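You operate a simulated robot arm through the tools that you are given. There is no shell and no other tool. Be economical: measure what you need, move in short steps, check, and stop when the job is done.

Carry out the task below with a simulated two-armed robot. There is one attempt and no reset: what you move stays moved.

TASK
Cure the fault that machine nine shows under LAST STRIP and bond one good strip to make up for it.
Fine: lifted: heat 220 C; weak: key recipe 4 again; crooked: X shift 0. Lot size up by one, auto; heat ends set to 220 C.

The check looks at the end state, three seconds after you hand in, the way a careful person would. Anything else that was tipped, shoved, dropped, spilled or broken makes it a failure.

THE ROBOT
Two 7-joint arms with fingered hands on one trunk, on a base that drives. Base frame: it is fixed to the floor where the robot stands at the start and does not move with it; the origin is under the middle of the robot, x ahead of it, y to its left, z up. Units: cm, degrees, N and s.
The left shoulder is at the start at [4.6, 12.7, 115.1], the right one opposite. With the tool pointing down near the work surface each hand reaches from about 36 to 82 cm from the robot's upright axis, wherever it stands, measured 20 degrees to its own side. Places, roughly: machine nine edit switch [40, 10, 80]; machine nine emergency stop button [30, -10, 80]; machine nine main switch [40, 0, 80]; machine nine status disc [80, -30, 120]. Payload 4 kg a hand.
Tool frame (each hand has its own): the origin (TCP) lies between the finger pads and is the grasp point; the fingertips stand 2.9 cm ahead of it; z points along the fingers, y is the line along which they close. Largest opening 10 cm; the body of the gripper starts 3.4 cm behind the TCP. The gripper is a hand of 5 fingers: y runs from the thumb to the fingers, the wrist lies at [-1.5, -10.5, -17.7] in the tool frame, and closing takes about 1.5 s.
Orientation is that of the tool frame in the base frame, as [roll, pitch, yaw] about the fixed x, y, z axes, in that order (R = Rz(yaw) Ry(pitch) Rx(roll)). With the fingers straight down and the wrist toward the robot, the tool's x, y and z point along [0, 1, 0], [1, 0, 0] and [0, 0, -1] of the base frame.

THE INTERFACE
- The arms move only by the tool step_arm. It takes "left_plan", "right_plan" or both (then of equal length, played together; a hand with none holds still); each is a list of rows, each an object of numbers (a shift or turn left out is 0, a gripper value left out holds the last): "x", "y", "z": the shift along the tool's x, y, z in cm; "wx", "wy", "wz": the turn, a rotation vector about the tool's x, y, z in degrees; "jaw": the finger opening in cm, from 0 to 10. In form: [{"x": .., "y": .., "z": .., "wx": .., "wy": .., "wz": .., "jaw": ..}, ...]. A call has 1 to 8 rows; each row is the pose to reach, as a shift and turn from the pose commanded when the call began, along the tool's axes at that moment. Each row takes 0.2 s and may step no farther than 5 cm and 8.6 degrees from the row before; otherwise, or with a gripper value out of range, the whole call is refused. A pose out of reach is approached as far as the arm can. The call stops where the force on the tool passes 40 N (or 10 N more than at its start, if that is more) or the arm is blocked; 0.2 s more then pass. The fingers move at their own pace (about 4.5 cm/s each) and stop on an object; they squeeze with about 30 N. The grip force told is the motor's: it shows also when the fingers shut on nothing. Time passes only in rows, and 0.2 s behind the last, so rows that repeat a pose let the fingers close. The reply holds the time, the measured pose of the TCP, the force on the tool along the base axes, the opening and the grip force, in the units named above and with some noise, with the torque about the TCP (base axes, N m) and any sound that the robot's microphone picked up.
- Cameras (640 x 400 px; columns grow to the right, rows downward): "scene" is now at [14.4, 2.63, 127.71]; the picture's right is [0.27, -0.96, -0.00], its down [-0.56, -0.16, -0.81] and it looks along [0.78, 0.22, -0.58] (base axes); focal length 214 px, centre (320, 200). "left" rides on the left gripper at [-6.6, -8.6, -12.1] in its tool frame; the picture's right is [-0.76, -0.31, 0.58], its down [0.59, -0.70, 0.40] and it looks along [0.28, 0.64, 0.71] (tool axes); focal length 247 px, centre (320, 200). "right" rides on the right gripper at [6.6, -8.6, -12.1] in its tool frame; the picture's right is [-0.76, 0.31, -0.58], its down [-0.59, -0.70, 0.40] and it looks along [-0.28, 0.64, 0.71] (tool axes); focal length 247 px, centre (320, 200).
- camera(camera): a new picture of that camera. No time passes.
- move_column(by): slides the trunk up (or, below 0, down) by that many cm; the arms and the scene camera ride with it, the base frame stays. It gives what a move gives, with no picture.
- drive_base(legs): drives the robot by 1 to 6 legs, each [ahead, turn to the left] in cm and degrees, along the robot's own axes; the way and the turn of a leg run together, so that a leg with both is an arc; at most 150 cm and 180 degrees a leg. The arms and the cameras ride along, it lands a little off, and it stops where it bumps. It gives what a move gives.
- hand_shape(shape, hand): the hand has 5 fingers and takes this shape, open, in about a second: jaw (thumb against the fingers, like two jaws); tri (thumb and two fingers); tip (a fingertip pinch); poke (one finger out to press); point (the index stretched); flat (the hand flat); cup (the hand cupped); fist (a fist). The gripper value then closes the fingers along that shape, each until it touches; the sizes above hold for jaw. It gives what a move gives, with no picture.
- pan_tilt(pan, tilt): turns the head with the scene camera to pan (to the left, within 80 degrees either way) and tilt (down, from -29 to 69), counted from straight ahead of the robot. It gives what a move gives.
- locate(camera, pixels): for up to 12 pixels [column, row] of the newest picture of that camera ("zoom" is the newest enlarged one), the place [x, y, z] in the base frame of the surface seen there, good to about 0.2 cm. No time passes.
- enlarge(camera, box): a new picture of the part [left, top, right, bottom] of that camera's present view, enlarged. No time passes.
- close_job(): hands the job in; it is judged then, once.

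Go step by step. Measure first, check grasps and placings, and put right what went wrong. The budget is 80 turns and 78 pictures, counting those below and the enlarged ones. Unless the task says otherwise, let go and move clear before handing in, and close with one line.

The tools are called as a command line: name --argument value ..., lists and objects as JSON in quotes. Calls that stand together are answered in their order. step_arm: Moves the arms, as the interface text tells. Its arguments: {"type":"object","properties":{"left_plan":{"type":"array"},"right_plan":{"type":"array"}},"required":[]} The other tools are called the same way: move_column (by) slides the trunk up or down; hand_shape (shape, hand) gives the hand a shape; drive_base (legs) drives the base; pan_tilt (pan, tilt) turns the head that bears the scene camera; camera (camera) takes a picture; locate (camera, pixels) gives the place of the surface under pixels of a picture; enlarge (camera, box) takes an enlarged picture of a part of a camera's view; close_job () hands the job in.

At the start:

```text
time: 0.0
left_tool_pos: [55.39, 29.08, 122.09]
left_ee_rot: [-179.9, 0.1, 89.7]
left_wrist_force: [0.1, -0.2, 0.7]
left_moment: [-0.01, -0.01, 0.02]
left_opening: 9.99
left_grip_force: 0.1
left_shape: jaw
right_tool_pos: [48.57, -18.48, 114.6]
right_ee_rot: [180.0, 0.0, 89.7]
right_wrist_force: [-0.2, 0.0, 0.0]
right_moment: [0.0, 0.02, 0.01]
right_opening: 9.97
right_grip_force: 0.1
right_shape: jaw
trunk travel left (down, up): [-35.0, 39.7]
robot x, y, heading: [-0.19, -0.16, 0.2]
head pan, tilt: [15.4, 35.7]
```

scene: 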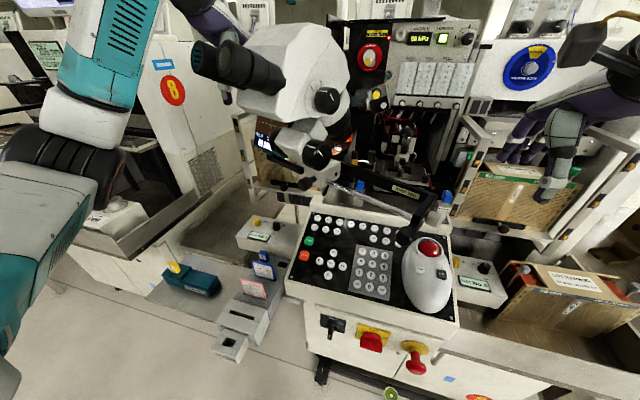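
right: 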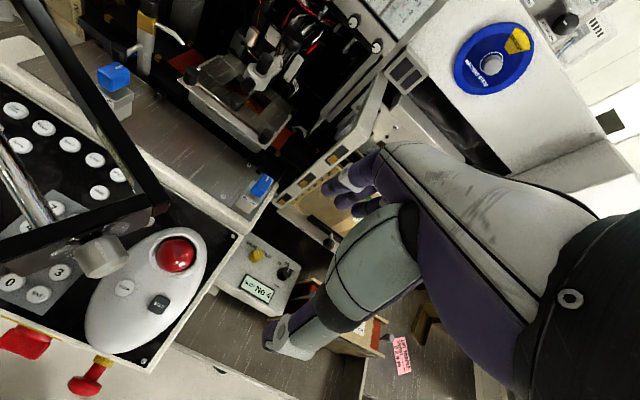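
left: 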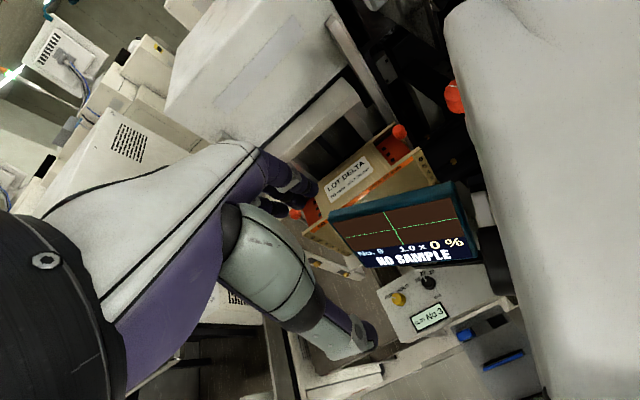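

The scene shows a bonding machine console with keypad (about px 370,265), a screen at (265,140), two small panels, and a trackball/mouse. I'll enlarge the important parts to read the labels.

enlarge --camera "scene" --box '[280, 200, 470, 320]'

enlarge --camera "scene" --box '[340, 10, 500, 110]'

enlarge --camera "scene" --box '[300, 300, 480, 400]'

enlarge --camera "scene" --box '[150, 200, 310, 360]'

```text
3.33 times, centred on (375, 260) of scene
```

zoom: 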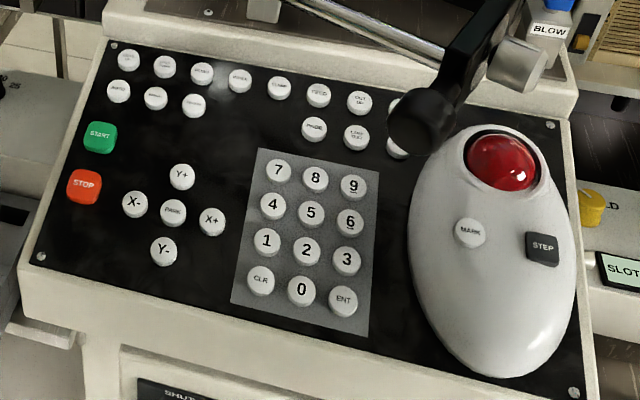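

```text
4.00 times, centred on (420, 60) of scene
```

zoom: 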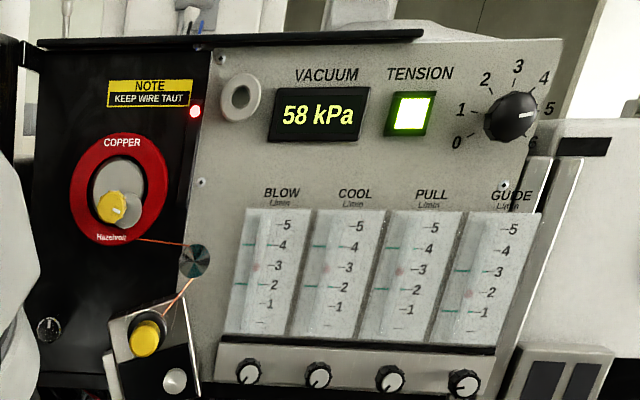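

```text
3.56 times, centred on (390, 350) of scene
```

zoom: 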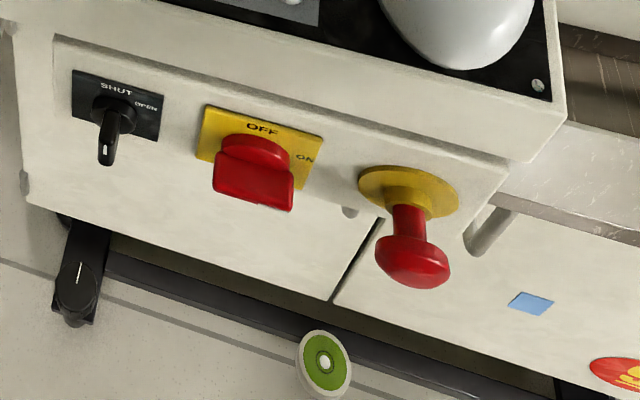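

```text
2.50 times, centred on (230, 280) of scene
```

zoom: 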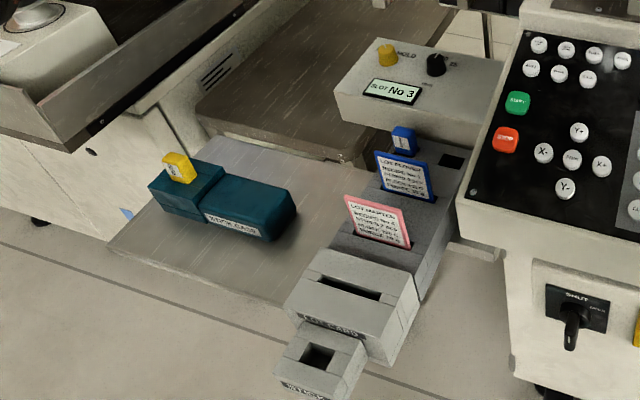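

The console has keys, edit switch (SHUT/OPEN), main switch and e-stop. Next I look around for the machine's LAST STRIP display and read the cards.

enlarge --camera "scene" --box '[220, 240, 300, 310]'

enlarge --camera "scene" --box '[230, 100, 320, 170]'

pan_tilt --pan -15 --tilt 15

camera --camera "scene"

```text
5.71 times, centred on (260, 275) of scene
```

zoom: 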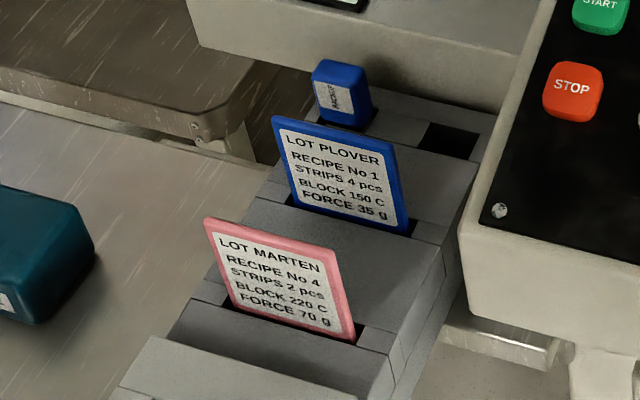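

```text
5.71 times, centred on (275, 135) of scene
```

zoom: 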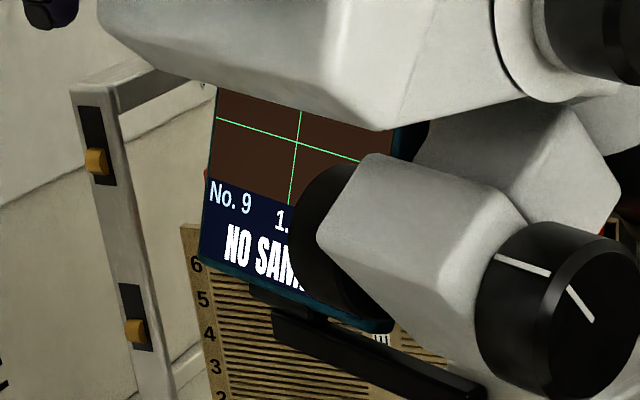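

```text
time: 0.9
left_tool_pos: [55.44, 29.04, 122.13]
left_ee_rot: [-179.9, 0.0, 89.8]
left_wrist_force: [-0.9, 0.4, -0.4]
left_moment: [-0.03, 0.0, -0.01]
left_opening: 9.97
left_grip_force: 0.1
left_shape: jaw
right_tool_pos: [48.62, -18.35, 114.55]
right_ee_rot: [-180.0, 0.0, 89.7]
right_wrist_force: [0.2, -0.2, 0.1]
right_moment: [-0.02, 0.05, 0.0]
right_opening: 9.98
right_grip_force: 0.1
right_shape: jaw
trunk travel left (down, up): [-35.0, 39.7]
robot x, y, heading: [0.04, 0.19, 0.2]
head pan, tilt: [-15.0, 15.0]
```

```text
68 pictures are left
```

scene: 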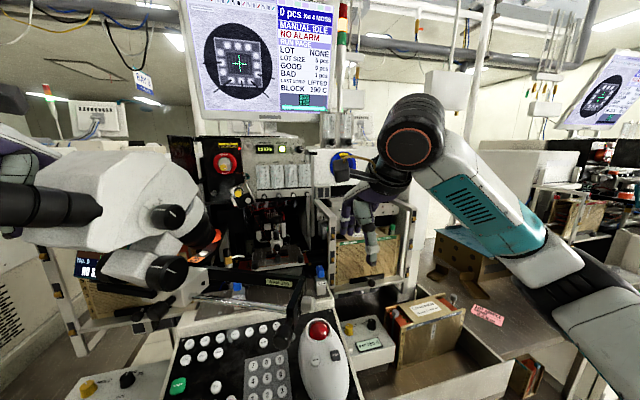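

The main monitor hangs above at px (262,60). I'll enlarge it and tilt up a bit more.

pan_tilt --pan 0 --tilt 2

camera --camera "scene"

enlarge --camera "scene" --box '[260, 20, 440, 180]'

```text
time: 1.7
left_tool_pos: [55.33, 29.07, 122.1]
left_ee_rot: [-179.9, 0.0, 89.8]
left_wrist_force: [-0.5, -0.9, -0.7]
left_moment: [0.03, 0.02, 0.04]
left_opening: 9.99
left_grip_force: 0.1
left_shape: jaw
right_tool_pos: [48.57, -18.48, 114.6]
right_ee_rot: [-180.0, 0.0, 89.6]
right_wrist_force: [0.1, -0.2, 0.6]
right_moment: [0.0, -0.03, -0.03]
right_opening: 9.98
right_grip_force: 0.1
right_shape: jaw
trunk travel left (down, up): [-35.0, 39.7]
robot x, y, heading: [0.19, 0.12, -0.1]
head pan, tilt: [0.0, 2.0]
```

```text
67 pictures are left
```

scene: 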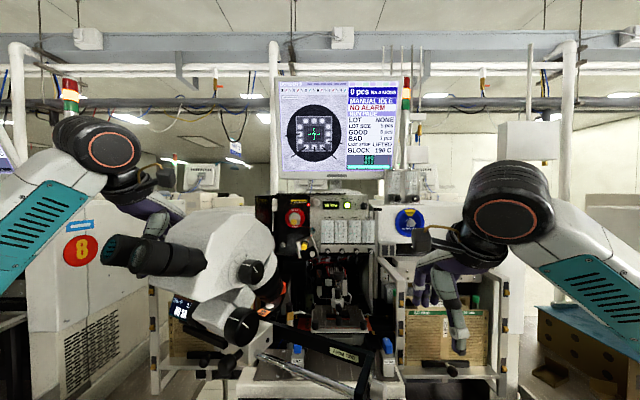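

```text
2.50 times, centred on (350, 100) of scene
```

zoom: 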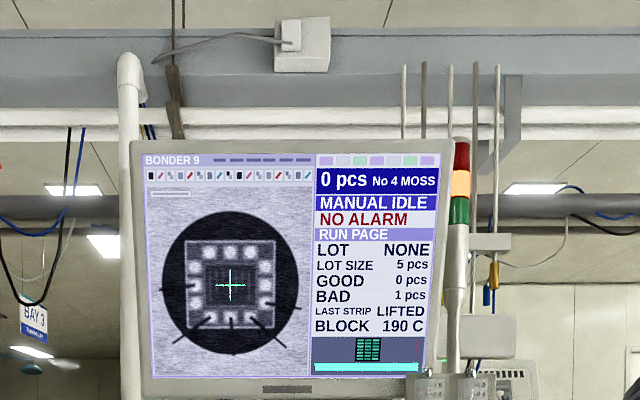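

Monitor (zoom px 370,312): MANUAL IDLE, LOT SIZE 5, GOOD 0, BAD 1, LAST STRIP LIFTED, BLOCK 190 C. So the cure is heat 220 C. I'll read the keys and the rest closely.

enlarge --camera "scene" --box '[340, 80, 405, 180]'

pan_tilt --pan 0 --tilt 55

camera --camera "scene"

enlarge --camera "scene" --box '[220, 110, 330, 170]'

```text
4.00 times, centred on (372, 130) of scene
```

zoom: 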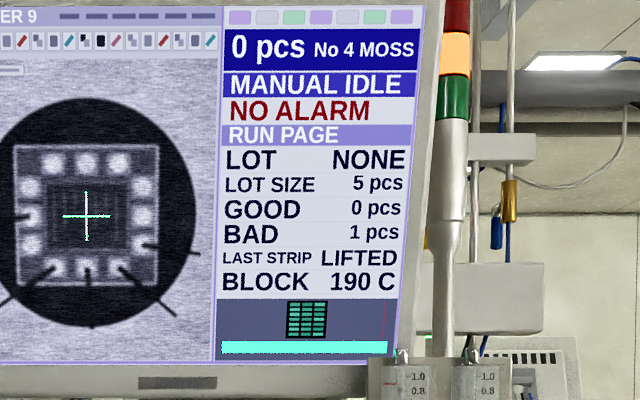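

```text
time: 2.9
left_tool_pos: [55.37, 29.09, 122.19]
left_ee_rot: [-179.9, 0.0, 89.7]
left_wrist_force: [-1.2, 0.8, 0.1]
left_moment: [-0.04, -0.01, 0.01]
left_opening: 9.98
left_grip_force: 0.1
left_shape: jaw
right_tool_pos: [48.59, -18.47, 114.68]
right_ee_rot: [-180.0, 0.0, 89.8]
right_wrist_force: [0.0, 0.4, -0.2]
right_moment: [0.02, -0.02, -0.04]
right_opening: 9.97
right_grip_force: 0.1
right_shape: jaw
trunk travel left (down, up): [-35.0, 39.7]
robot x, y, heading: [-0.29, -0.23, 0.2]
head pan, tilt: [0.0, 55.0]
```

```text
64 pictures are left
```

scene: 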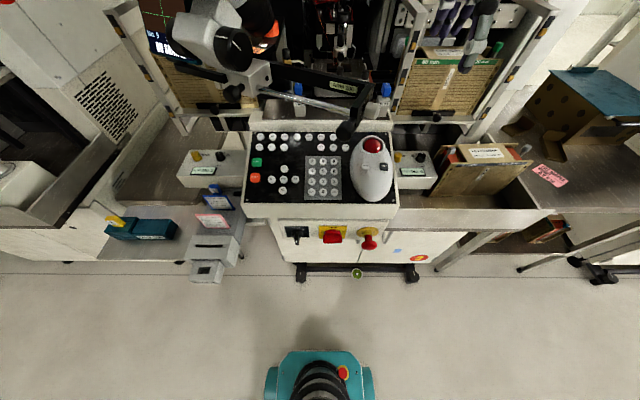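

```text
5.82 times, centred on (275, 140) of scene
```

zoom: 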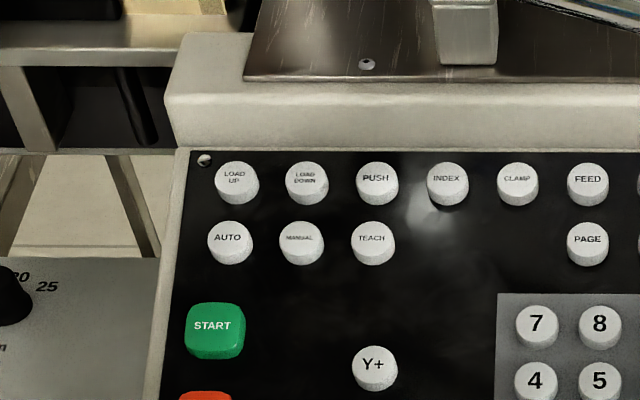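

enlarge --camera "scene" --box '[300, 125, 400, 205]'

enlarge --camera "scene" --box '[270, 215, 390, 285]'

enlarge --camera "scene" --box '[380, 120, 560, 220]'

enlarge --camera "scene" --box '[250, 60, 400, 140]'

locate --camera "scene" --pixels '[[262, 148], [272, 148], [260, 139], [257, 162], [320, 148], [335, 161], [335, 191], [296, 237], [332, 238], [367, 238], [373, 146], [347, 128]]'

```text
5.00 times, centred on (350, 165) of scene
```

zoom: 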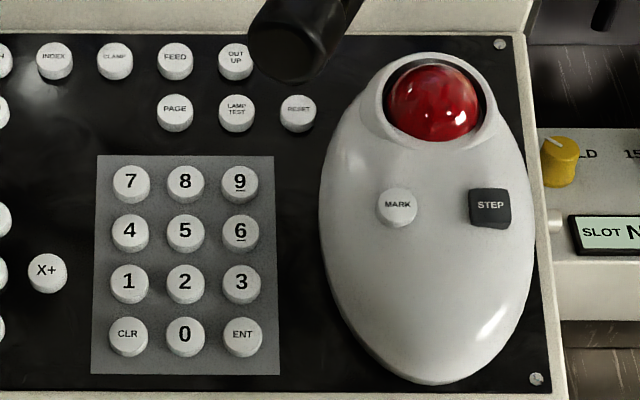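

```text
5.33 times, centred on (330, 250) of scene
```

zoom: 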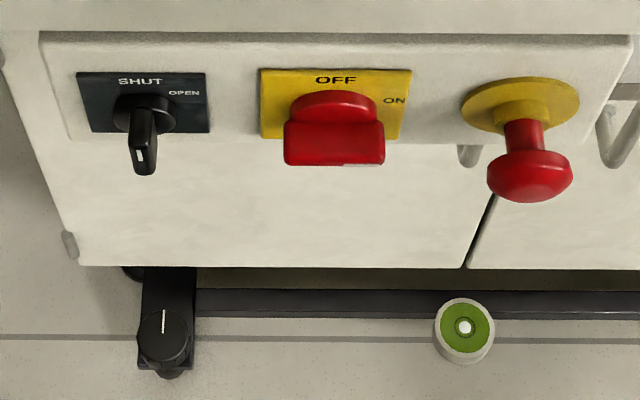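

```text
3.56 times, centred on (470, 170) of scene
```

zoom: 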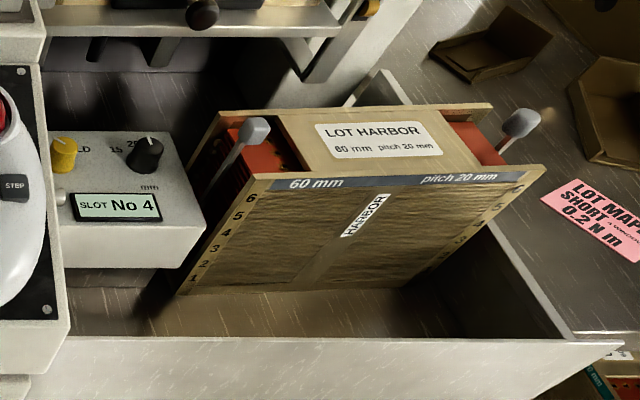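

```text
4.27 times, centred on (325, 100) of scene
```

zoom: 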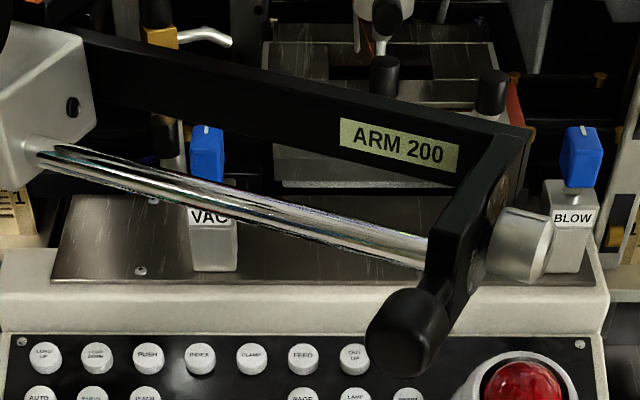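

```text
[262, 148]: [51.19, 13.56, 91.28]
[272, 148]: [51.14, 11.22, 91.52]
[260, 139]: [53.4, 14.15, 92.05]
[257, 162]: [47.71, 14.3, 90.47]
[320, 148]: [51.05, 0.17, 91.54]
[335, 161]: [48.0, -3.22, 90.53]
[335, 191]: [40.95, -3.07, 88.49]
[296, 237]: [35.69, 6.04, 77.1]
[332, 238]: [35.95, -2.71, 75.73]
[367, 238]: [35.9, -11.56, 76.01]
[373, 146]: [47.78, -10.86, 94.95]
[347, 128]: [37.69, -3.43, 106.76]
```

Now I map the overhanging microscope arm (knob px 347,128; rail; scope) as an obstacle, and the shape of the console.

locate --camera "scene" --pixels '[[258, 92], [300, 105], [340, 118], [347, 137], [300, 75], [362, 98], [375, 115], [235, 45], [205, 40], [255, 75], [300, 90], [386, 92]]'

locate --camera "scene" --pixels '[[254, 178], [282, 191], [295, 180], [282, 168], [309, 191], [322, 193], [360, 190], [384, 167], [340, 210], [270, 120], [270, 130], [296, 247]]'

camera --camera "right"

```text
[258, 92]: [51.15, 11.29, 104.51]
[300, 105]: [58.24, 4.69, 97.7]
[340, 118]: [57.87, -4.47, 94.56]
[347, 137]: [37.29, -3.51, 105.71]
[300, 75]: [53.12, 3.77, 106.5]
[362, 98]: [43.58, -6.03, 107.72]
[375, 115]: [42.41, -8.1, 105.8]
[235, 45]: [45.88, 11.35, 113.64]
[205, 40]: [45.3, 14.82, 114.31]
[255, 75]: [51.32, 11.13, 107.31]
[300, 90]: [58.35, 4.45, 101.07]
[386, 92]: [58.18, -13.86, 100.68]
```

```text
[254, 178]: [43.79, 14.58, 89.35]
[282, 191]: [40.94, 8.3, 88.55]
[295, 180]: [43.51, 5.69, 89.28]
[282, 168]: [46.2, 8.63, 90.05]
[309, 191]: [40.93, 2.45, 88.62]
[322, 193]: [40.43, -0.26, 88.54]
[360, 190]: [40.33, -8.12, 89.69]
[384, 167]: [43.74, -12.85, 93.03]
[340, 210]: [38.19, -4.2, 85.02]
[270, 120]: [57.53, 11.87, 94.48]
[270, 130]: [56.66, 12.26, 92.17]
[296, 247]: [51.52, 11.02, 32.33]
```

```text
58 pictures are left
```

right: 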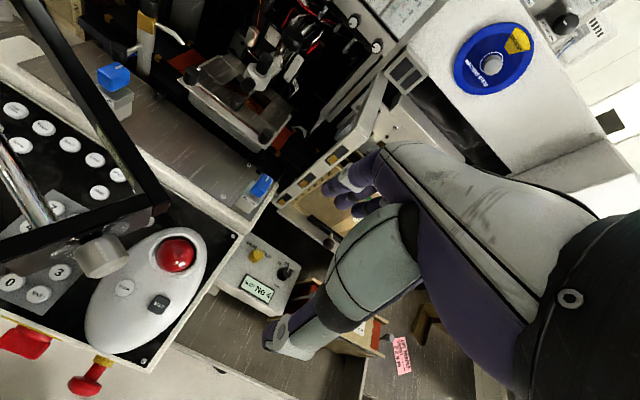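

The keys lie on a sloped panel (x 41–53, z 88.5–91.5) under the microscope arm (bottom about z 104). I check the eyepieces near the left hand before moving.

pan_tilt --pan 30 --tilt 25

camera --camera "scene"

```text
time: 3.9
left_tool_pos: [55.45, 29.07, 122.19]
left_ee_rot: [-179.9, 0.1, 89.8]
left_wrist_force: [0.2, 0.0, -0.2]
left_moment: [0.02, 0.01, -0.04]
left_opening: 10.0
left_grip_force: 0.0
left_shape: jaw
right_tool_pos: [48.72, -18.61, 114.6]
right_ee_rot: [180.0, 0.0, 89.7]
right_wrist_force: [-0.3, -0.6, -0.3]
right_moment: [0.03, 0.0, -0.01]
right_opening: 9.98
right_grip_force: 0.1
right_shape: jaw
trunk travel left (down, up): [-35.0, 39.7]
robot x, y, heading: [0.07, 0.26, -0.0]
head pan, tilt: [30.0, 25.0]
```

```text
57 pictures are left
```

scene: 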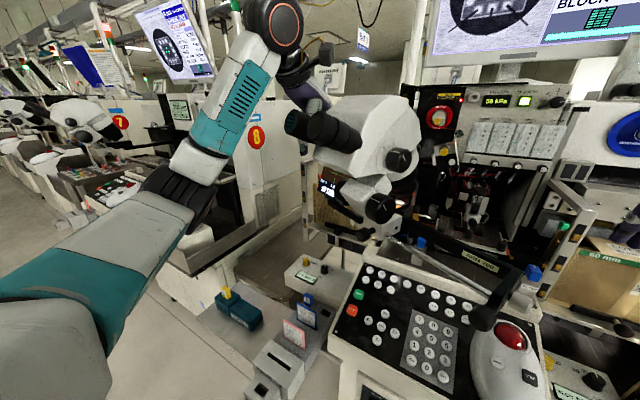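

locate --camera "scene" --pixels '[[290, 122], [310, 132], [340, 160], [365, 205], [378, 210], [400, 160], [325, 115], [300, 105], [315, 185], [345, 165], [365, 245], [350, 105]]'

enlarge --camera "scene" --box '[240, 70, 420, 230]'

```text
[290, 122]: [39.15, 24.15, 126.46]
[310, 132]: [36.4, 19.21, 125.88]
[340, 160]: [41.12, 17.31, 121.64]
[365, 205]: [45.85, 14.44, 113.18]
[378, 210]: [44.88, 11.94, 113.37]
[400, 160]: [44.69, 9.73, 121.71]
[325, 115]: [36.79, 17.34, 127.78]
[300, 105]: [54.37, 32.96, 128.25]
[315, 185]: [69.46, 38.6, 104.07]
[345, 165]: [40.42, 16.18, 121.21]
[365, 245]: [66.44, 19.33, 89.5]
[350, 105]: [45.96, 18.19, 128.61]
```

```text
2.50 times, centred on (330, 150) of scene
```

zoom: 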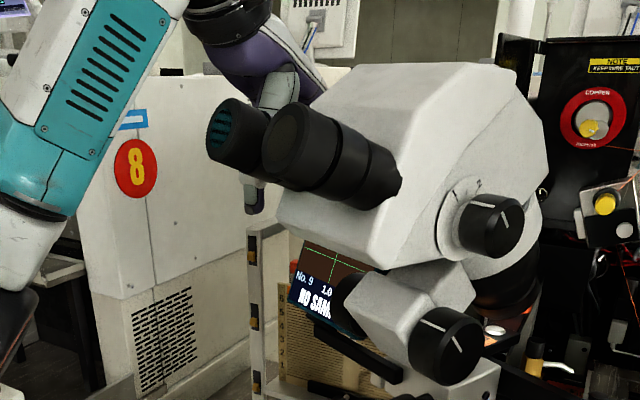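

The left eyepiece is at (38,24,126), right behind the left hand's way back. I raise the left hand and move it outward, then drive back 20 cm for working room.

step_arm --left_plan '[{"x": 4, "z": -2.5}, {"x": 8, "z": -5}, {"x": 12, "z": -7.5}, {"x": 16, "z": -9}, {"x": 16, "z": -9}]'

drive_base --legs '[[-20, 0]]'

hand_shape --hand "left" --shape "poke"

pan_tilt --pan 20 --tilt 25

camera --camera "scene"

camera --camera "left"

```text
time: 5.1
left_tool_pos: [55.34, 45.17, 131.32]
left_ee_rot: [179.9, 0.0, 89.8]
left_wrist_force: [-0.1, -0.3, 0.9]
left_moment: [-0.01, -0.01, 0.0]
left_opening: 9.99
left_grip_force: 0.1
left_shape: jaw
right_tool_pos: [48.67, -18.47, 114.54]
right_ee_rot: [179.9, 0.0, 89.7]
right_wrist_force: [1.3, -0.6, -0.6]
right_moment: [-0.01, 0.0, 0.01]
right_opening: 9.96
right_grip_force: 0.1
right_shape: jaw
trunk travel left (down, up): [-35.0, 39.7]
robot x, y, heading: [0.1, 0.41, -0.2]
head pan, tilt: [30.0, 25.0]
```

```text
time: 6.7
left_tool_pos: [34.97, 45.2, 131.15]
left_ee_rot: [-180.0, -0.1, 89.7]
left_wrist_force: [-0.8, 0.0, 0.8]
left_moment: [-0.01, -0.01, 0.0]
left_opening: 9.99
left_grip_force: 0.1
left_shape: jaw
right_tool_pos: [28.34, -18.36, 114.74]
right_ee_rot: [180.0, 0.1, 89.8]
right_wrist_force: [0.5, -0.1, 0.3]
right_moment: [0.0, 0.01, 0.02]
right_opening: 9.99
right_grip_force: 0.1
right_shape: jaw
trunk travel left (down, up): [-35.0, 39.7]
robot x, y, heading: [-20.25, 0.01, 0.1]
head pan, tilt: [30.0, 25.0]
```

```text
time: 7.6
left_tool_pos: [35.08, 45.15, 131.16]
left_ee_rot: [-179.8, 0.0, 89.8]
left_wrist_force: [-0.9, 0.3, 0.0]
left_moment: [0.04, -0.03, -0.02]
left_opening: 0.0
left_grip_force: 0.0
left_shape: poke
right_tool_pos: [28.43, -18.35, 114.55]
right_ee_rot: [-180.0, 0.0, 89.8]
right_wrist_force: [-0.1, -0.3, 0.2]
right_moment: [0.0, 0.03, -0.01]
right_opening: 9.97
right_grip_force: 0.1
right_shape: jaw
trunk travel left (down, up): [-35.0, 39.7]
robot x, y, heading: [-19.9, 0.24, 0.3]
head pan, tilt: [30.0, 25.0]
```

```text
time: 8.3
left_tool_pos: [35.05, 45.24, 131.22]
left_ee_rot: [-179.9, 0.0, 89.8]
left_wrist_force: [-0.7, 0.2, 0.3]
left_moment: [0.01, 0.02, 0.03]
left_opening: 0.0
left_grip_force: 0.0
left_shape: poke
right_tool_pos: [28.48, -18.47, 114.59]
right_ee_rot: [180.0, 0.0, 89.7]
right_wrist_force: [-0.1, 0.1, -0.2]
right_moment: [-0.01, -0.03, 0.0]
right_opening: 10.01
right_grip_force: 0.0
right_shape: jaw
trunk travel left (down, up): [-35.0, 39.7]
robot x, y, heading: [-19.96, -0.13, -0.1]
head pan, tilt: [20.0, 25.0]
```

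```text
55 pictures are left
```

scene: 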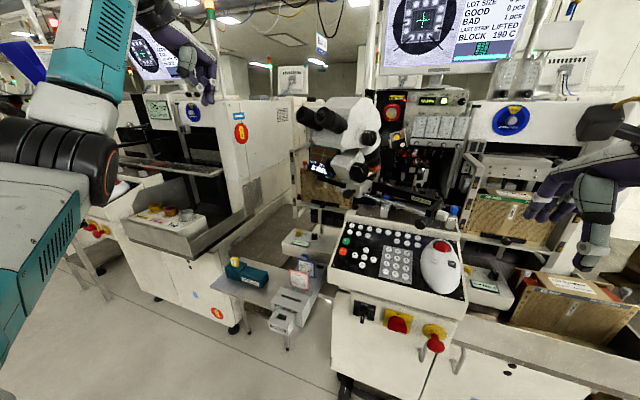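

```text
54 pictures are left
```

left: 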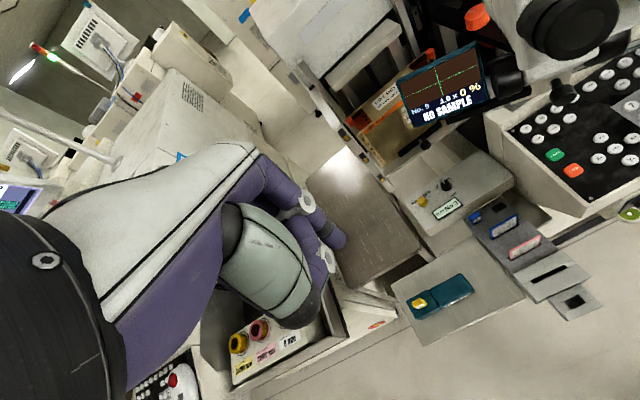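

Poke shape is on. I enlarge around the fingertip (left px 330,240) to find its exact place relative to the TCP.

enlarge --camera "left" --box '[240, 160, 380, 340]'

locate --camera "left" --pixels '[[341, 240], [335, 242], [330, 225], [327, 257], [332, 265], [307, 200], [300, 320], [320, 230]]'

locate --camera "scene" --pixels '[[207, 100], [209, 96], [204, 104], [184, 75]]'

```text
2.22 times, centred on (310, 250) of left
```

zoom: 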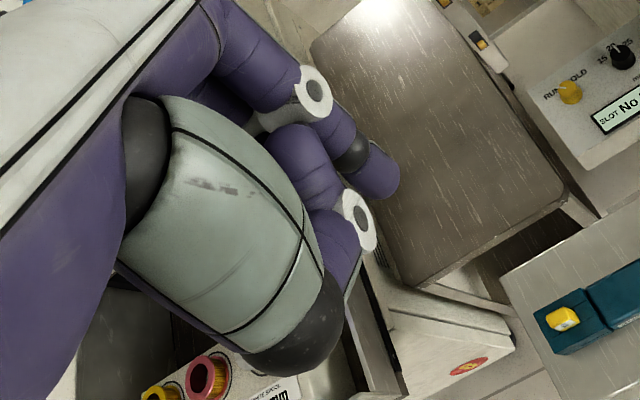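

```text
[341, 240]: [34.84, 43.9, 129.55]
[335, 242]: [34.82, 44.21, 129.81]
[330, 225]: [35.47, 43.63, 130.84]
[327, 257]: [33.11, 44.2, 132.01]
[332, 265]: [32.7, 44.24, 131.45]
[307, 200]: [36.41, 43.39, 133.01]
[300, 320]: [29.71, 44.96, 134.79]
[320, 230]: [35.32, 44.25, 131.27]
```

```text
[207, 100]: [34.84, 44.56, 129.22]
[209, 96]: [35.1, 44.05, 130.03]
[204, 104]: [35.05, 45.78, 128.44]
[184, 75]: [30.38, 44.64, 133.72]
```

The fingertip sits about 2.9 cm ahead of the TCP on its axis. I'll tilt the left hand 40° forward and yaw 30° right so it reaches in under the microscope, starting well to the left.

step_arm --left_plan '[{"wx": -8, "z": 4}, {"wx": -16, "z": 8}, {"wx": -24, "z": 12}, {"wx": -32, "z": 16}, {"wx": -40, "z": 20}, {"wx": -40, "z": 20}]'

step_arm --left_plan '[{"wy": -4.825, "wz": 5.75}, {"wy": -9.65, "wz": 11.5}, {"wy": -14.5, "wz": 17.25}, {"wy": -19.3, "wz": 23}, {"wy": -19.3, "wz": 23}]'

camera --camera "scene"

```text
time: 9.7
left_tool_pos: [35.21, 45.17, 111.28]
left_ee_rot: [139.9, 0.0, 89.9]
left_wrist_force: [-0.9, -0.3, -0.3]
left_moment: [-0.03, -0.02, 0.02]
left_opening: 0.0
left_grip_force: 0.2
left_shape: poke
right_tool_pos: [28.44, -18.43, 114.61]
right_ee_rot: [179.9, 0.0, 89.7]
right_wrist_force: [-0.7, -0.3, -0.2]
right_moment: [0.04, -0.04, -0.01]
right_opening: 9.99
right_grip_force: 0.2
right_shape: jaw
trunk travel left (down, up): [-35.0, 39.7]
robot x, y, heading: [-20.23, -0.3, 0.2]
head pan, tilt: [20.0, 25.0]
```

```text
time: 10.9
left_tool_pos: [35.14, 45.23, 111.32]
left_ee_rot: [140.0, 0.0, 59.6]
left_wrist_force: [-0.2, 0.0, -0.4]
left_moment: [-0.02, -0.01, 0.01]
left_opening: 0.0
left_grip_force: 0.0
left_shape: poke
right_tool_pos: [28.39, -18.39, 114.71]
right_ee_rot: [180.0, 0.1, 89.8]
right_wrist_force: [-0.2, 0.7, -0.8]
right_moment: [0.0, -0.01, 0.02]
right_opening: 9.99
right_grip_force: 0.1
right_shape: jaw
trunk travel left (down, up): [-35.0, 39.7]
robot x, y, heading: [-20.14, 0.34, 0.1]
head pan, tilt: [20.0, 25.0]
```

```text
52 pictures are left
```

scene: 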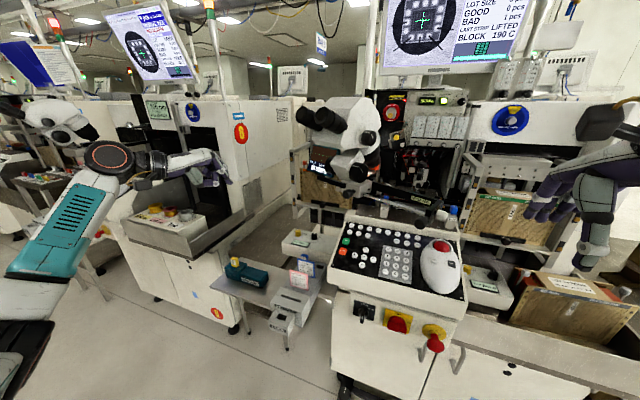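

The hand is now nearly level (px 150–225, 150–190). I check its upper contour for clearance under the microscope arm.

enlarge --camera "scene" --box '[80, 120, 260, 220]'

locate --camera "scene" --pixels '[[225, 184], [218, 165], [210, 152], [195, 153], [180, 158], [160, 154], [155, 165], [200, 170]]'

```text
3.56 times, centred on (170, 170) of scene
```

zoom: 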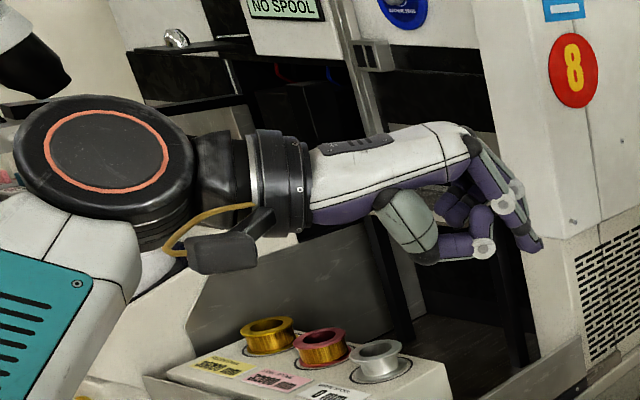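

```text
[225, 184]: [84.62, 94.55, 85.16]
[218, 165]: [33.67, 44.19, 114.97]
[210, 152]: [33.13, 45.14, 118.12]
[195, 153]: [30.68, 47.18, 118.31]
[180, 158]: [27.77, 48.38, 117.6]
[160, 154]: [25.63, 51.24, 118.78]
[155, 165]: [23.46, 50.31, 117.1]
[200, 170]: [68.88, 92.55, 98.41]
```

The hand's top is about 9.2 cm above the fingertip. I measure the underside of the microscope arm and chrome rod from here.

enlarge --camera "scene" --box '[320, 160, 480, 260]'

```text
4.00 times, centred on (400, 210) of scene
```

zoom: 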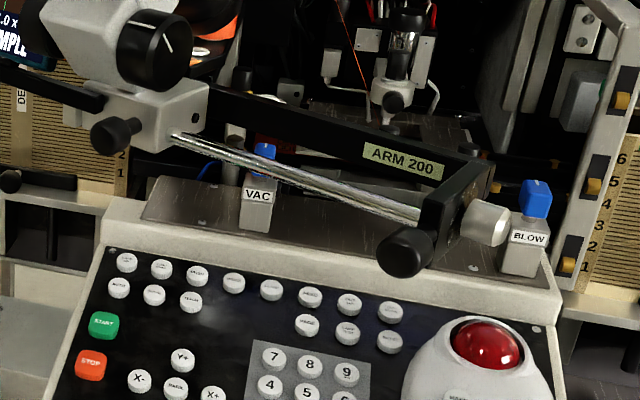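

locate --camera "zoom" --pixels '[[180, 143], [250, 165], [320, 187], [400, 216], [400, 270], [115, 140], [150, 150], [440, 265], [290, 125], [485, 240], [307, 324], [118, 287]]'

```text
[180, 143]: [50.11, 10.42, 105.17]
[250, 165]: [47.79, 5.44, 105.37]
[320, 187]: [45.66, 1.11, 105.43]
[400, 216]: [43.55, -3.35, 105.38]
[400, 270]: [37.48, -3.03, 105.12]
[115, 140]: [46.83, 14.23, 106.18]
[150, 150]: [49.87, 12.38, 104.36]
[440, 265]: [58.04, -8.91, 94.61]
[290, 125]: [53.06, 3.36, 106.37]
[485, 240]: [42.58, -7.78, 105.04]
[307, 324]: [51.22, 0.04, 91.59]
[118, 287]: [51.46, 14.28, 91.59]
```

Rod and knob undersides are at about z 104; with the tip at ≤93.5 the hand's top stays ≤102.7. I move in to a waypoint left of the console.

step_arm --left_plan '[{"x": -3.11, "y": 0.05, "z": 3.11}, {"x": -6.22, "y": 0.1, "z": 6.22}, {"x": -9.33, "y": 0.16, "z": 9.34}, {"x": -12.44, "y": 0.22, "z": 12.45}, {"x": -15.55, "y": 0.27, "z": 15.56}, {"x": -18.66, "y": 0.33, "z": 18.68}, {"x": -18.66, "y": 0.33, "z": 18.68}]'

camera --camera "scene"

```text
time: 12.5
left_tool_pos: [36.16, 22.94, 97.26]
left_ee_rot: [140.0, 0.1, 59.8]
left_wrist_force: [0.3, 0.9, -0.5]
left_moment: [0.0, -0.01, 0.02]
left_opening: 0.0
left_grip_force: 0.0
left_shape: poke
right_tool_pos: [28.34, -18.22, 114.61]
right_ee_rot: [180.0, -0.1, 89.8]
right_wrist_force: [0.2, 0.2, 0.4]
right_moment: [0.01, 0.01, -0.02]
right_opening: 9.98
right_grip_force: 0.0
right_shape: jaw
trunk travel left (down, up): [-35.0, 39.7]
robot x, y, heading: [-20.3, 0.2, 0.3]
head pan, tilt: [20.0, 25.0]
```

```text
49 pictures are left
```

scene: 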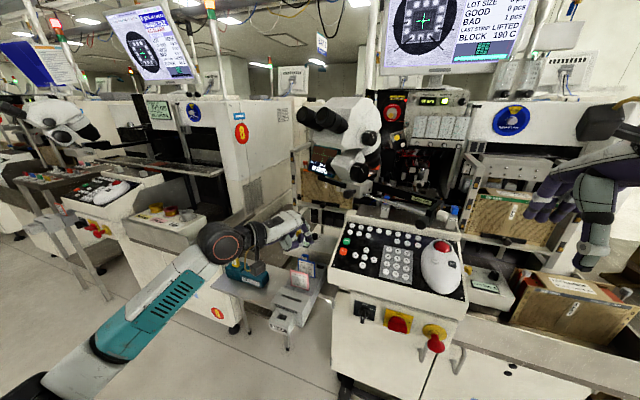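

Clear so far. Now I bring the fingertip over PAGE (51.2, 0.1).

step_arm --left_plan '[{"x": -2.05, "y": 2.73, "z": 2.59}, {"x": -4.09, "y": 5.46, "z": 5.19}, {"x": -6.14, "y": 8.19, "z": 7.78}, {"x": -8.18, "y": 10.9, "z": 10.37}, {"x": -10.2, "y": 13.6, "z": 12.97}, {"x": -12.27, "y": 16.37, "z": 15.56}, {"x": -12.27, "y": 16.37, "z": 15.56}]'

camera --camera "left"

enlarge --camera "scene" --box '[320, 160, 480, 260]'

```text
time: 14.1
left_tool_pos: [49.63, 0.8, 95.67]
left_ee_rot: [140.0, 0.1, 59.6]
left_wrist_force: [0.8, -0.7, -0.9]
left_moment: [-0.04, -0.04, 0.03]
left_opening: 0.02
left_grip_force: 0.0
left_shape: poke
right_tool_pos: [28.45, -18.35, 114.62]
right_ee_rot: [-180.0, 0.0, 89.8]
right_wrist_force: [-0.5, 0.1, 0.3]
right_moment: [0.01, 0.02, 0.0]
right_opening: 9.97
right_grip_force: 0.1
right_shape: jaw
trunk travel left (down, up): [-35.0, 39.7]
robot x, y, heading: [-20.5, -0.04, 0.0]
head pan, tilt: [20.0, 25.0]
```

```text
48 pictures are left
```

left: 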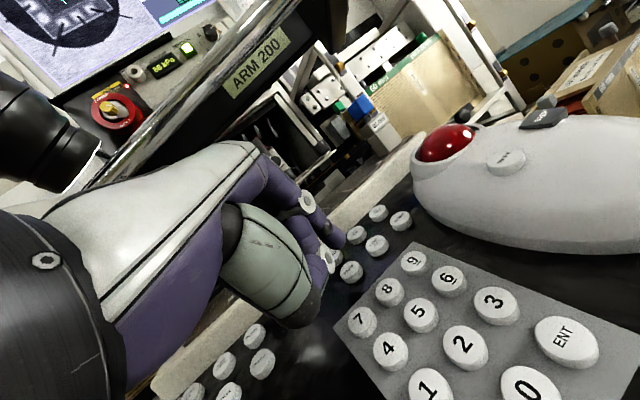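

```text
4.00 times, centred on (400, 210) of scene
```

zoom: 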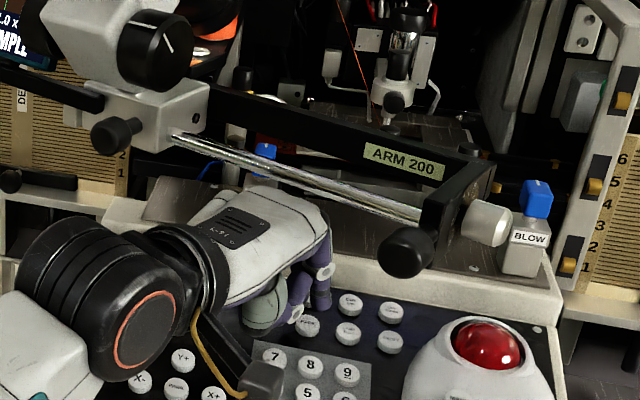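

The fingertip seems to sit about 1 cm right of PAGE (zoom px 323,305 vs key 307,324). I measure it.

locate --camera "zoom" --pixels '[[323, 303], [323, 295], [318, 304], [328, 300], [323, 290], [307, 325]]'

locate --camera "left" --pixels '[[341, 238], [338, 244], [343, 240], [350, 271], [330, 228]]'

```text
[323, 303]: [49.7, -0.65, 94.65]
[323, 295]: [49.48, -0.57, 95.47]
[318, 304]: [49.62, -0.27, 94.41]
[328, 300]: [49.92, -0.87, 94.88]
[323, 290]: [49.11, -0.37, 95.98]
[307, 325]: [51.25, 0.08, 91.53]
```

```text
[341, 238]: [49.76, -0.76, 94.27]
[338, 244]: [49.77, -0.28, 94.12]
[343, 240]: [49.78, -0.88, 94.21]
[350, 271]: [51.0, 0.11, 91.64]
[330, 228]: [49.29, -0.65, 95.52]
```

Tip is at about (50.6,−0.6,93.5). I correct by (+0.5,+0.7) and go down on PAGE gently, reading the force.

step_arm --left_plan '[{"x": 0.86, "y": 0.06, "z": 0.05}, {"x": 0.86, "y": -0.6, "z": 0.8}, {"x": 0.86, "y": -1.1, "z": 1.45}, {"x": 0.86, "y": -1.42, "z": 1.82}]'

camera --camera "left"

enlarge --camera "scene" --box '[320, 0, 560, 250]'

```text
time: 15.1
left_tool_pos: [50.0, 1.63, 93.58]
left_ee_rot: [139.9, 0.0, 59.8]
left_wrist_force: [-0.3, 0.3, 3.6]
left_moment: [-0.01, -0.13, 0.04]
left_opening: 0.0
left_grip_force: 0.2
left_shape: poke
right_tool_pos: [28.21, -18.45, 114.75]
right_ee_rot: [-180.0, 0.0, 89.7]
right_wrist_force: [-0.3, -0.9, -0.3]
right_moment: [-0.02, -0.04, -0.01]
right_opening: 9.97
right_grip_force: 0.0
right_shape: jaw
trunk travel left (down, up): [-35.0, 39.7]
robot x, y, heading: [-20.03, 0.07, -0.1]
head pan, tilt: [20.0, 25.0]
```

```text
46 pictures are left
```

left: 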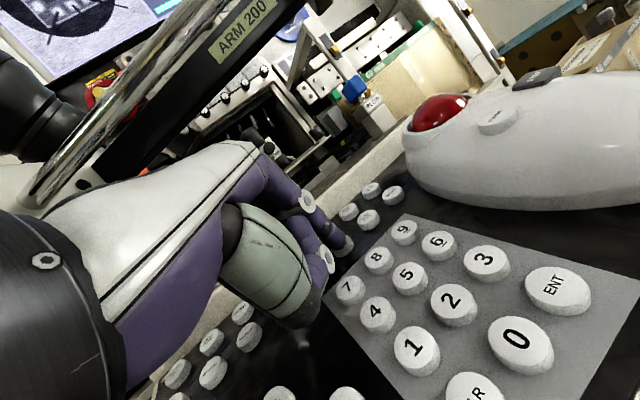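

```text
1.60 times, centred on (440, 125) of scene
```

zoom: 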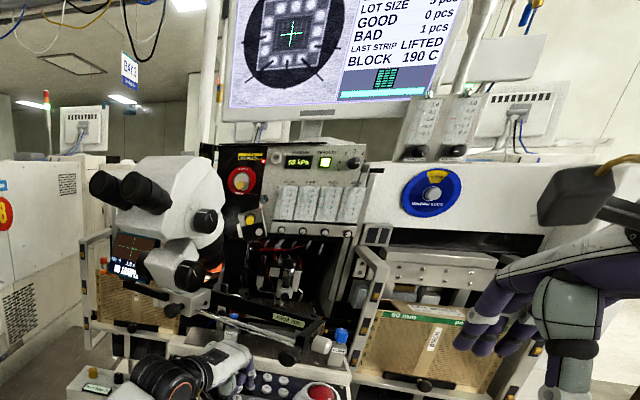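

Contact with 3.6 N on PAGE. I press 0.4 cm further and then look at the monitor.

step_arm --left_plan '[{"y": -0.13, "z": 0.15}, {"y": -0.26, "z": 0.31}]'

pan_tilt --pan 8 --tilt 12

camera --camera "scene"

```text
time: 15.7
left_tool_pos: [50.0, 1.51, 93.57]
left_ee_rot: [139.5, -0.1, 59.7]
left_wrist_force: [-7.5, -0.2, 19.8]
left_moment: [-0.01, -0.35, -0.01]
left_opening: 0.0
left_grip_force: 0.0
left_shape: poke
right_tool_pos: [28.18, -18.51, 114.85]
right_ee_rot: [179.9, 0.0, 89.8]
right_wrist_force: [-0.2, -0.5, -0.1]
right_moment: [0.04, -0.03, -0.01]
right_opening: 9.98
right_grip_force: 0.2
right_shape: jaw
trunk travel left (down, up): [-35.0, 39.7]
robot x, y, heading: [-20.11, 0.26, 0.2]
head pan, tilt: [20.0, 25.0]
```

```text
time: 16.5
left_tool_pos: [49.9, 1.54, 93.58]
left_ee_rot: [139.6, -0.1, 59.7]
left_wrist_force: [-8.4, 1.9, 25.5]
left_moment: [0.03, -0.41, 0.09]
left_opening: 0.02
left_grip_force: 0.0
left_shape: poke
right_tool_pos: [28.09, -18.51, 114.84]
right_ee_rot: [179.8, -0.1, 89.9]
right_wrist_force: [0.1, 0.2, -0.1]
right_moment: [-0.01, 0.0, 0.05]
right_opening: 9.99
right_grip_force: 0.0
right_shape: jaw
trunk travel left (down, up): [-35.0, 39.7]
robot x, y, heading: [-19.96, 0.37, -0.1]
head pan, tilt: [8.0, 12.0]
```

```text
44 pictures are left
```

scene: 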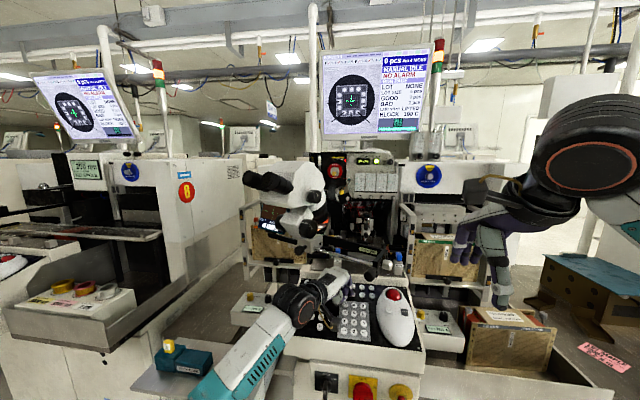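

The page hasn't changed although 25 N acts. I look closely at where the finger actually rests.

enlarge --camera "scene" --box '[300, 270, 420, 340]'

enlarge --camera "left" --box '[280, 180, 420, 300]'

enlarge --camera "scene" --box '[370, 45, 440, 140]'

```text
5.33 times, centred on (360, 305) of scene
```

zoom: 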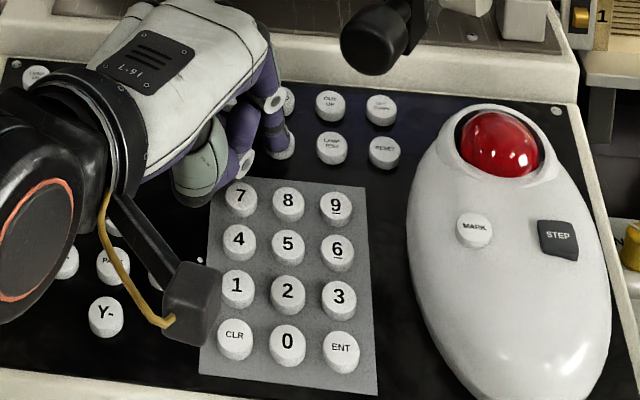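

```text
3.33 times, centred on (350, 240) of left
```

zoom: 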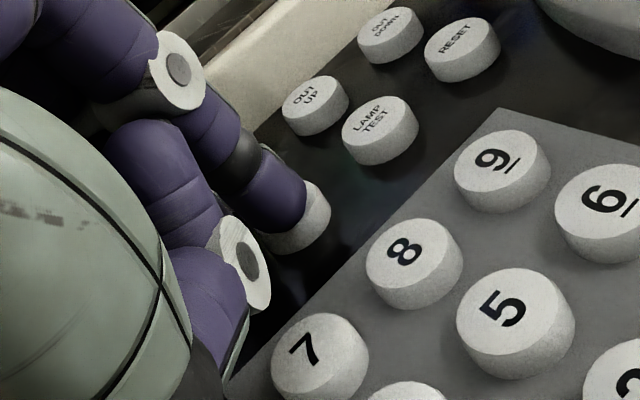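

```text
4.21 times, centred on (405, 92) of scene
```

zoom: 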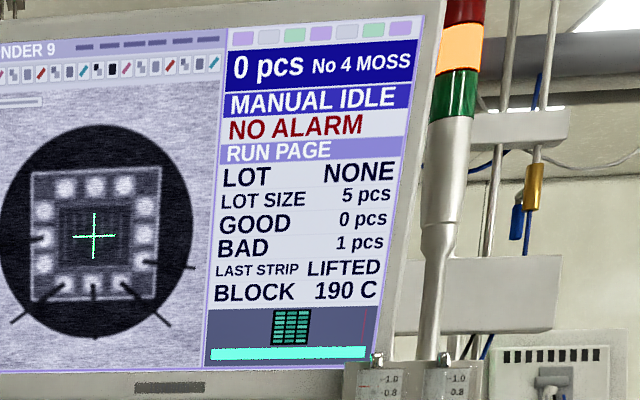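

The finger is squarely on PAGE. I release (up 2 cm) and check the monitor again.

step_arm --left_plan '[{"y": 0.6, "z": -0.7}, {"y": 1.3, "z": -1.55}, {"y": 1.3, "z": -1.55}]'

enlarge --camera "scene" --box '[370, 45, 440, 140]'

```text
time: 17.3
left_tool_pos: [50.13, 1.73, 94.92]
left_ee_rot: [140.2, 0.1, 59.7]
left_wrist_force: [-0.9, 0.3, -0.6]
left_moment: [-0.01, 0.02, 0.0]
left_opening: 0.03
left_grip_force: 0.1
left_shape: poke
right_tool_pos: [28.44, -18.37, 114.58]
right_ee_rot: [180.0, 0.0, 89.8]
right_wrist_force: [-0.9, -0.6, 0.2]
right_moment: [-0.01, 0.01, -0.01]
right_opening: 9.99
right_grip_force: 0.1
right_shape: jaw
trunk travel left (down, up): [-35.0, 39.7]
robot x, y, heading: [-20.12, -0.09, 0.0]
head pan, tilt: [8.0, 12.0]
```

```text
4.21 times, centred on (405, 92) of scene
```

zoom: 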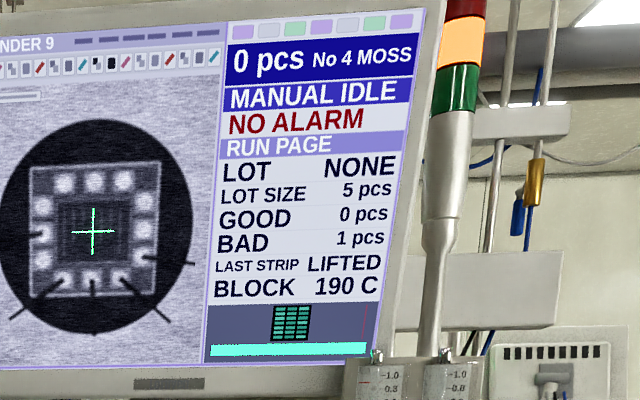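

Unchanged, so the edit switch probably must be OPEN first. I look closely at that switch.

pan_tilt --pan 5 --tilt 45

enlarge --camera "scene" --box '[270, 180, 430, 280]'

```text
time: 18.2
left_tool_pos: [50.2, 1.42, 95.05]
left_ee_rot: [140.0, 0.0, 59.7]
left_wrist_force: [-0.4, -0.2, 0.6]
left_moment: [0.0, 0.01, 0.01]
left_opening: 0.02
left_grip_force: 0.0
left_shape: poke
right_tool_pos: [28.44, -18.38, 114.52]
right_ee_rot: [180.0, 0.0, 89.8]
right_wrist_force: [-0.2, -0.8, -0.3]
right_moment: [0.01, -0.02, -0.01]
right_opening: 9.97
right_grip_force: 0.0
right_shape: jaw
trunk travel left (down, up): [-35.0, 39.7]
robot x, y, heading: [-20.2, 0.31, -0.1]
head pan, tilt: [5.0, 45.0]
```

```text
4.00 times, centred on (350, 230) of scene
```

zoom: 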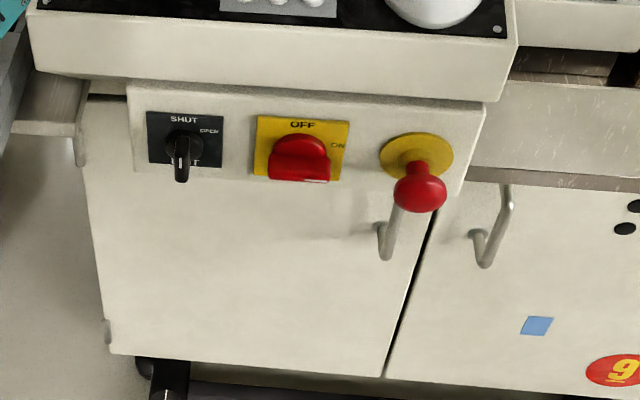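

enlarge --camera "scene" --box '[300, 200, 340, 230]'

locate --camera "zoom" --pixels '[[182, 160], [182, 180], [175, 140], [182, 135], [155, 155], [215, 155], [182, 115], [205, 130], [160, 90], [300, 175], [420, 200], [200, 250]]'

```text
13.33 times, centred on (320, 215) of scene
```

zoom: 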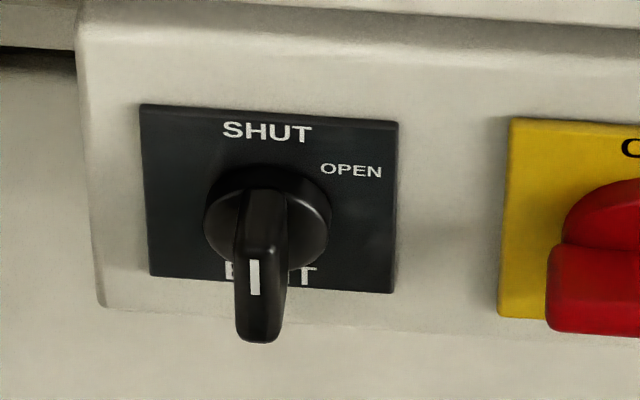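

```text
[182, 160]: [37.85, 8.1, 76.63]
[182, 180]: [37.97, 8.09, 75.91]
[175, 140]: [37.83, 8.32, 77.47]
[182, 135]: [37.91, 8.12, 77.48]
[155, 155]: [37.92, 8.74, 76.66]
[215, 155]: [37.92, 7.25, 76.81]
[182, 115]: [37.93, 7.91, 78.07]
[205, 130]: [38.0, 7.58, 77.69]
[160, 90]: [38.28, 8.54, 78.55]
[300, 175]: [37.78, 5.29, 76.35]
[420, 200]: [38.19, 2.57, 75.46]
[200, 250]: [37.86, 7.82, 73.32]
```

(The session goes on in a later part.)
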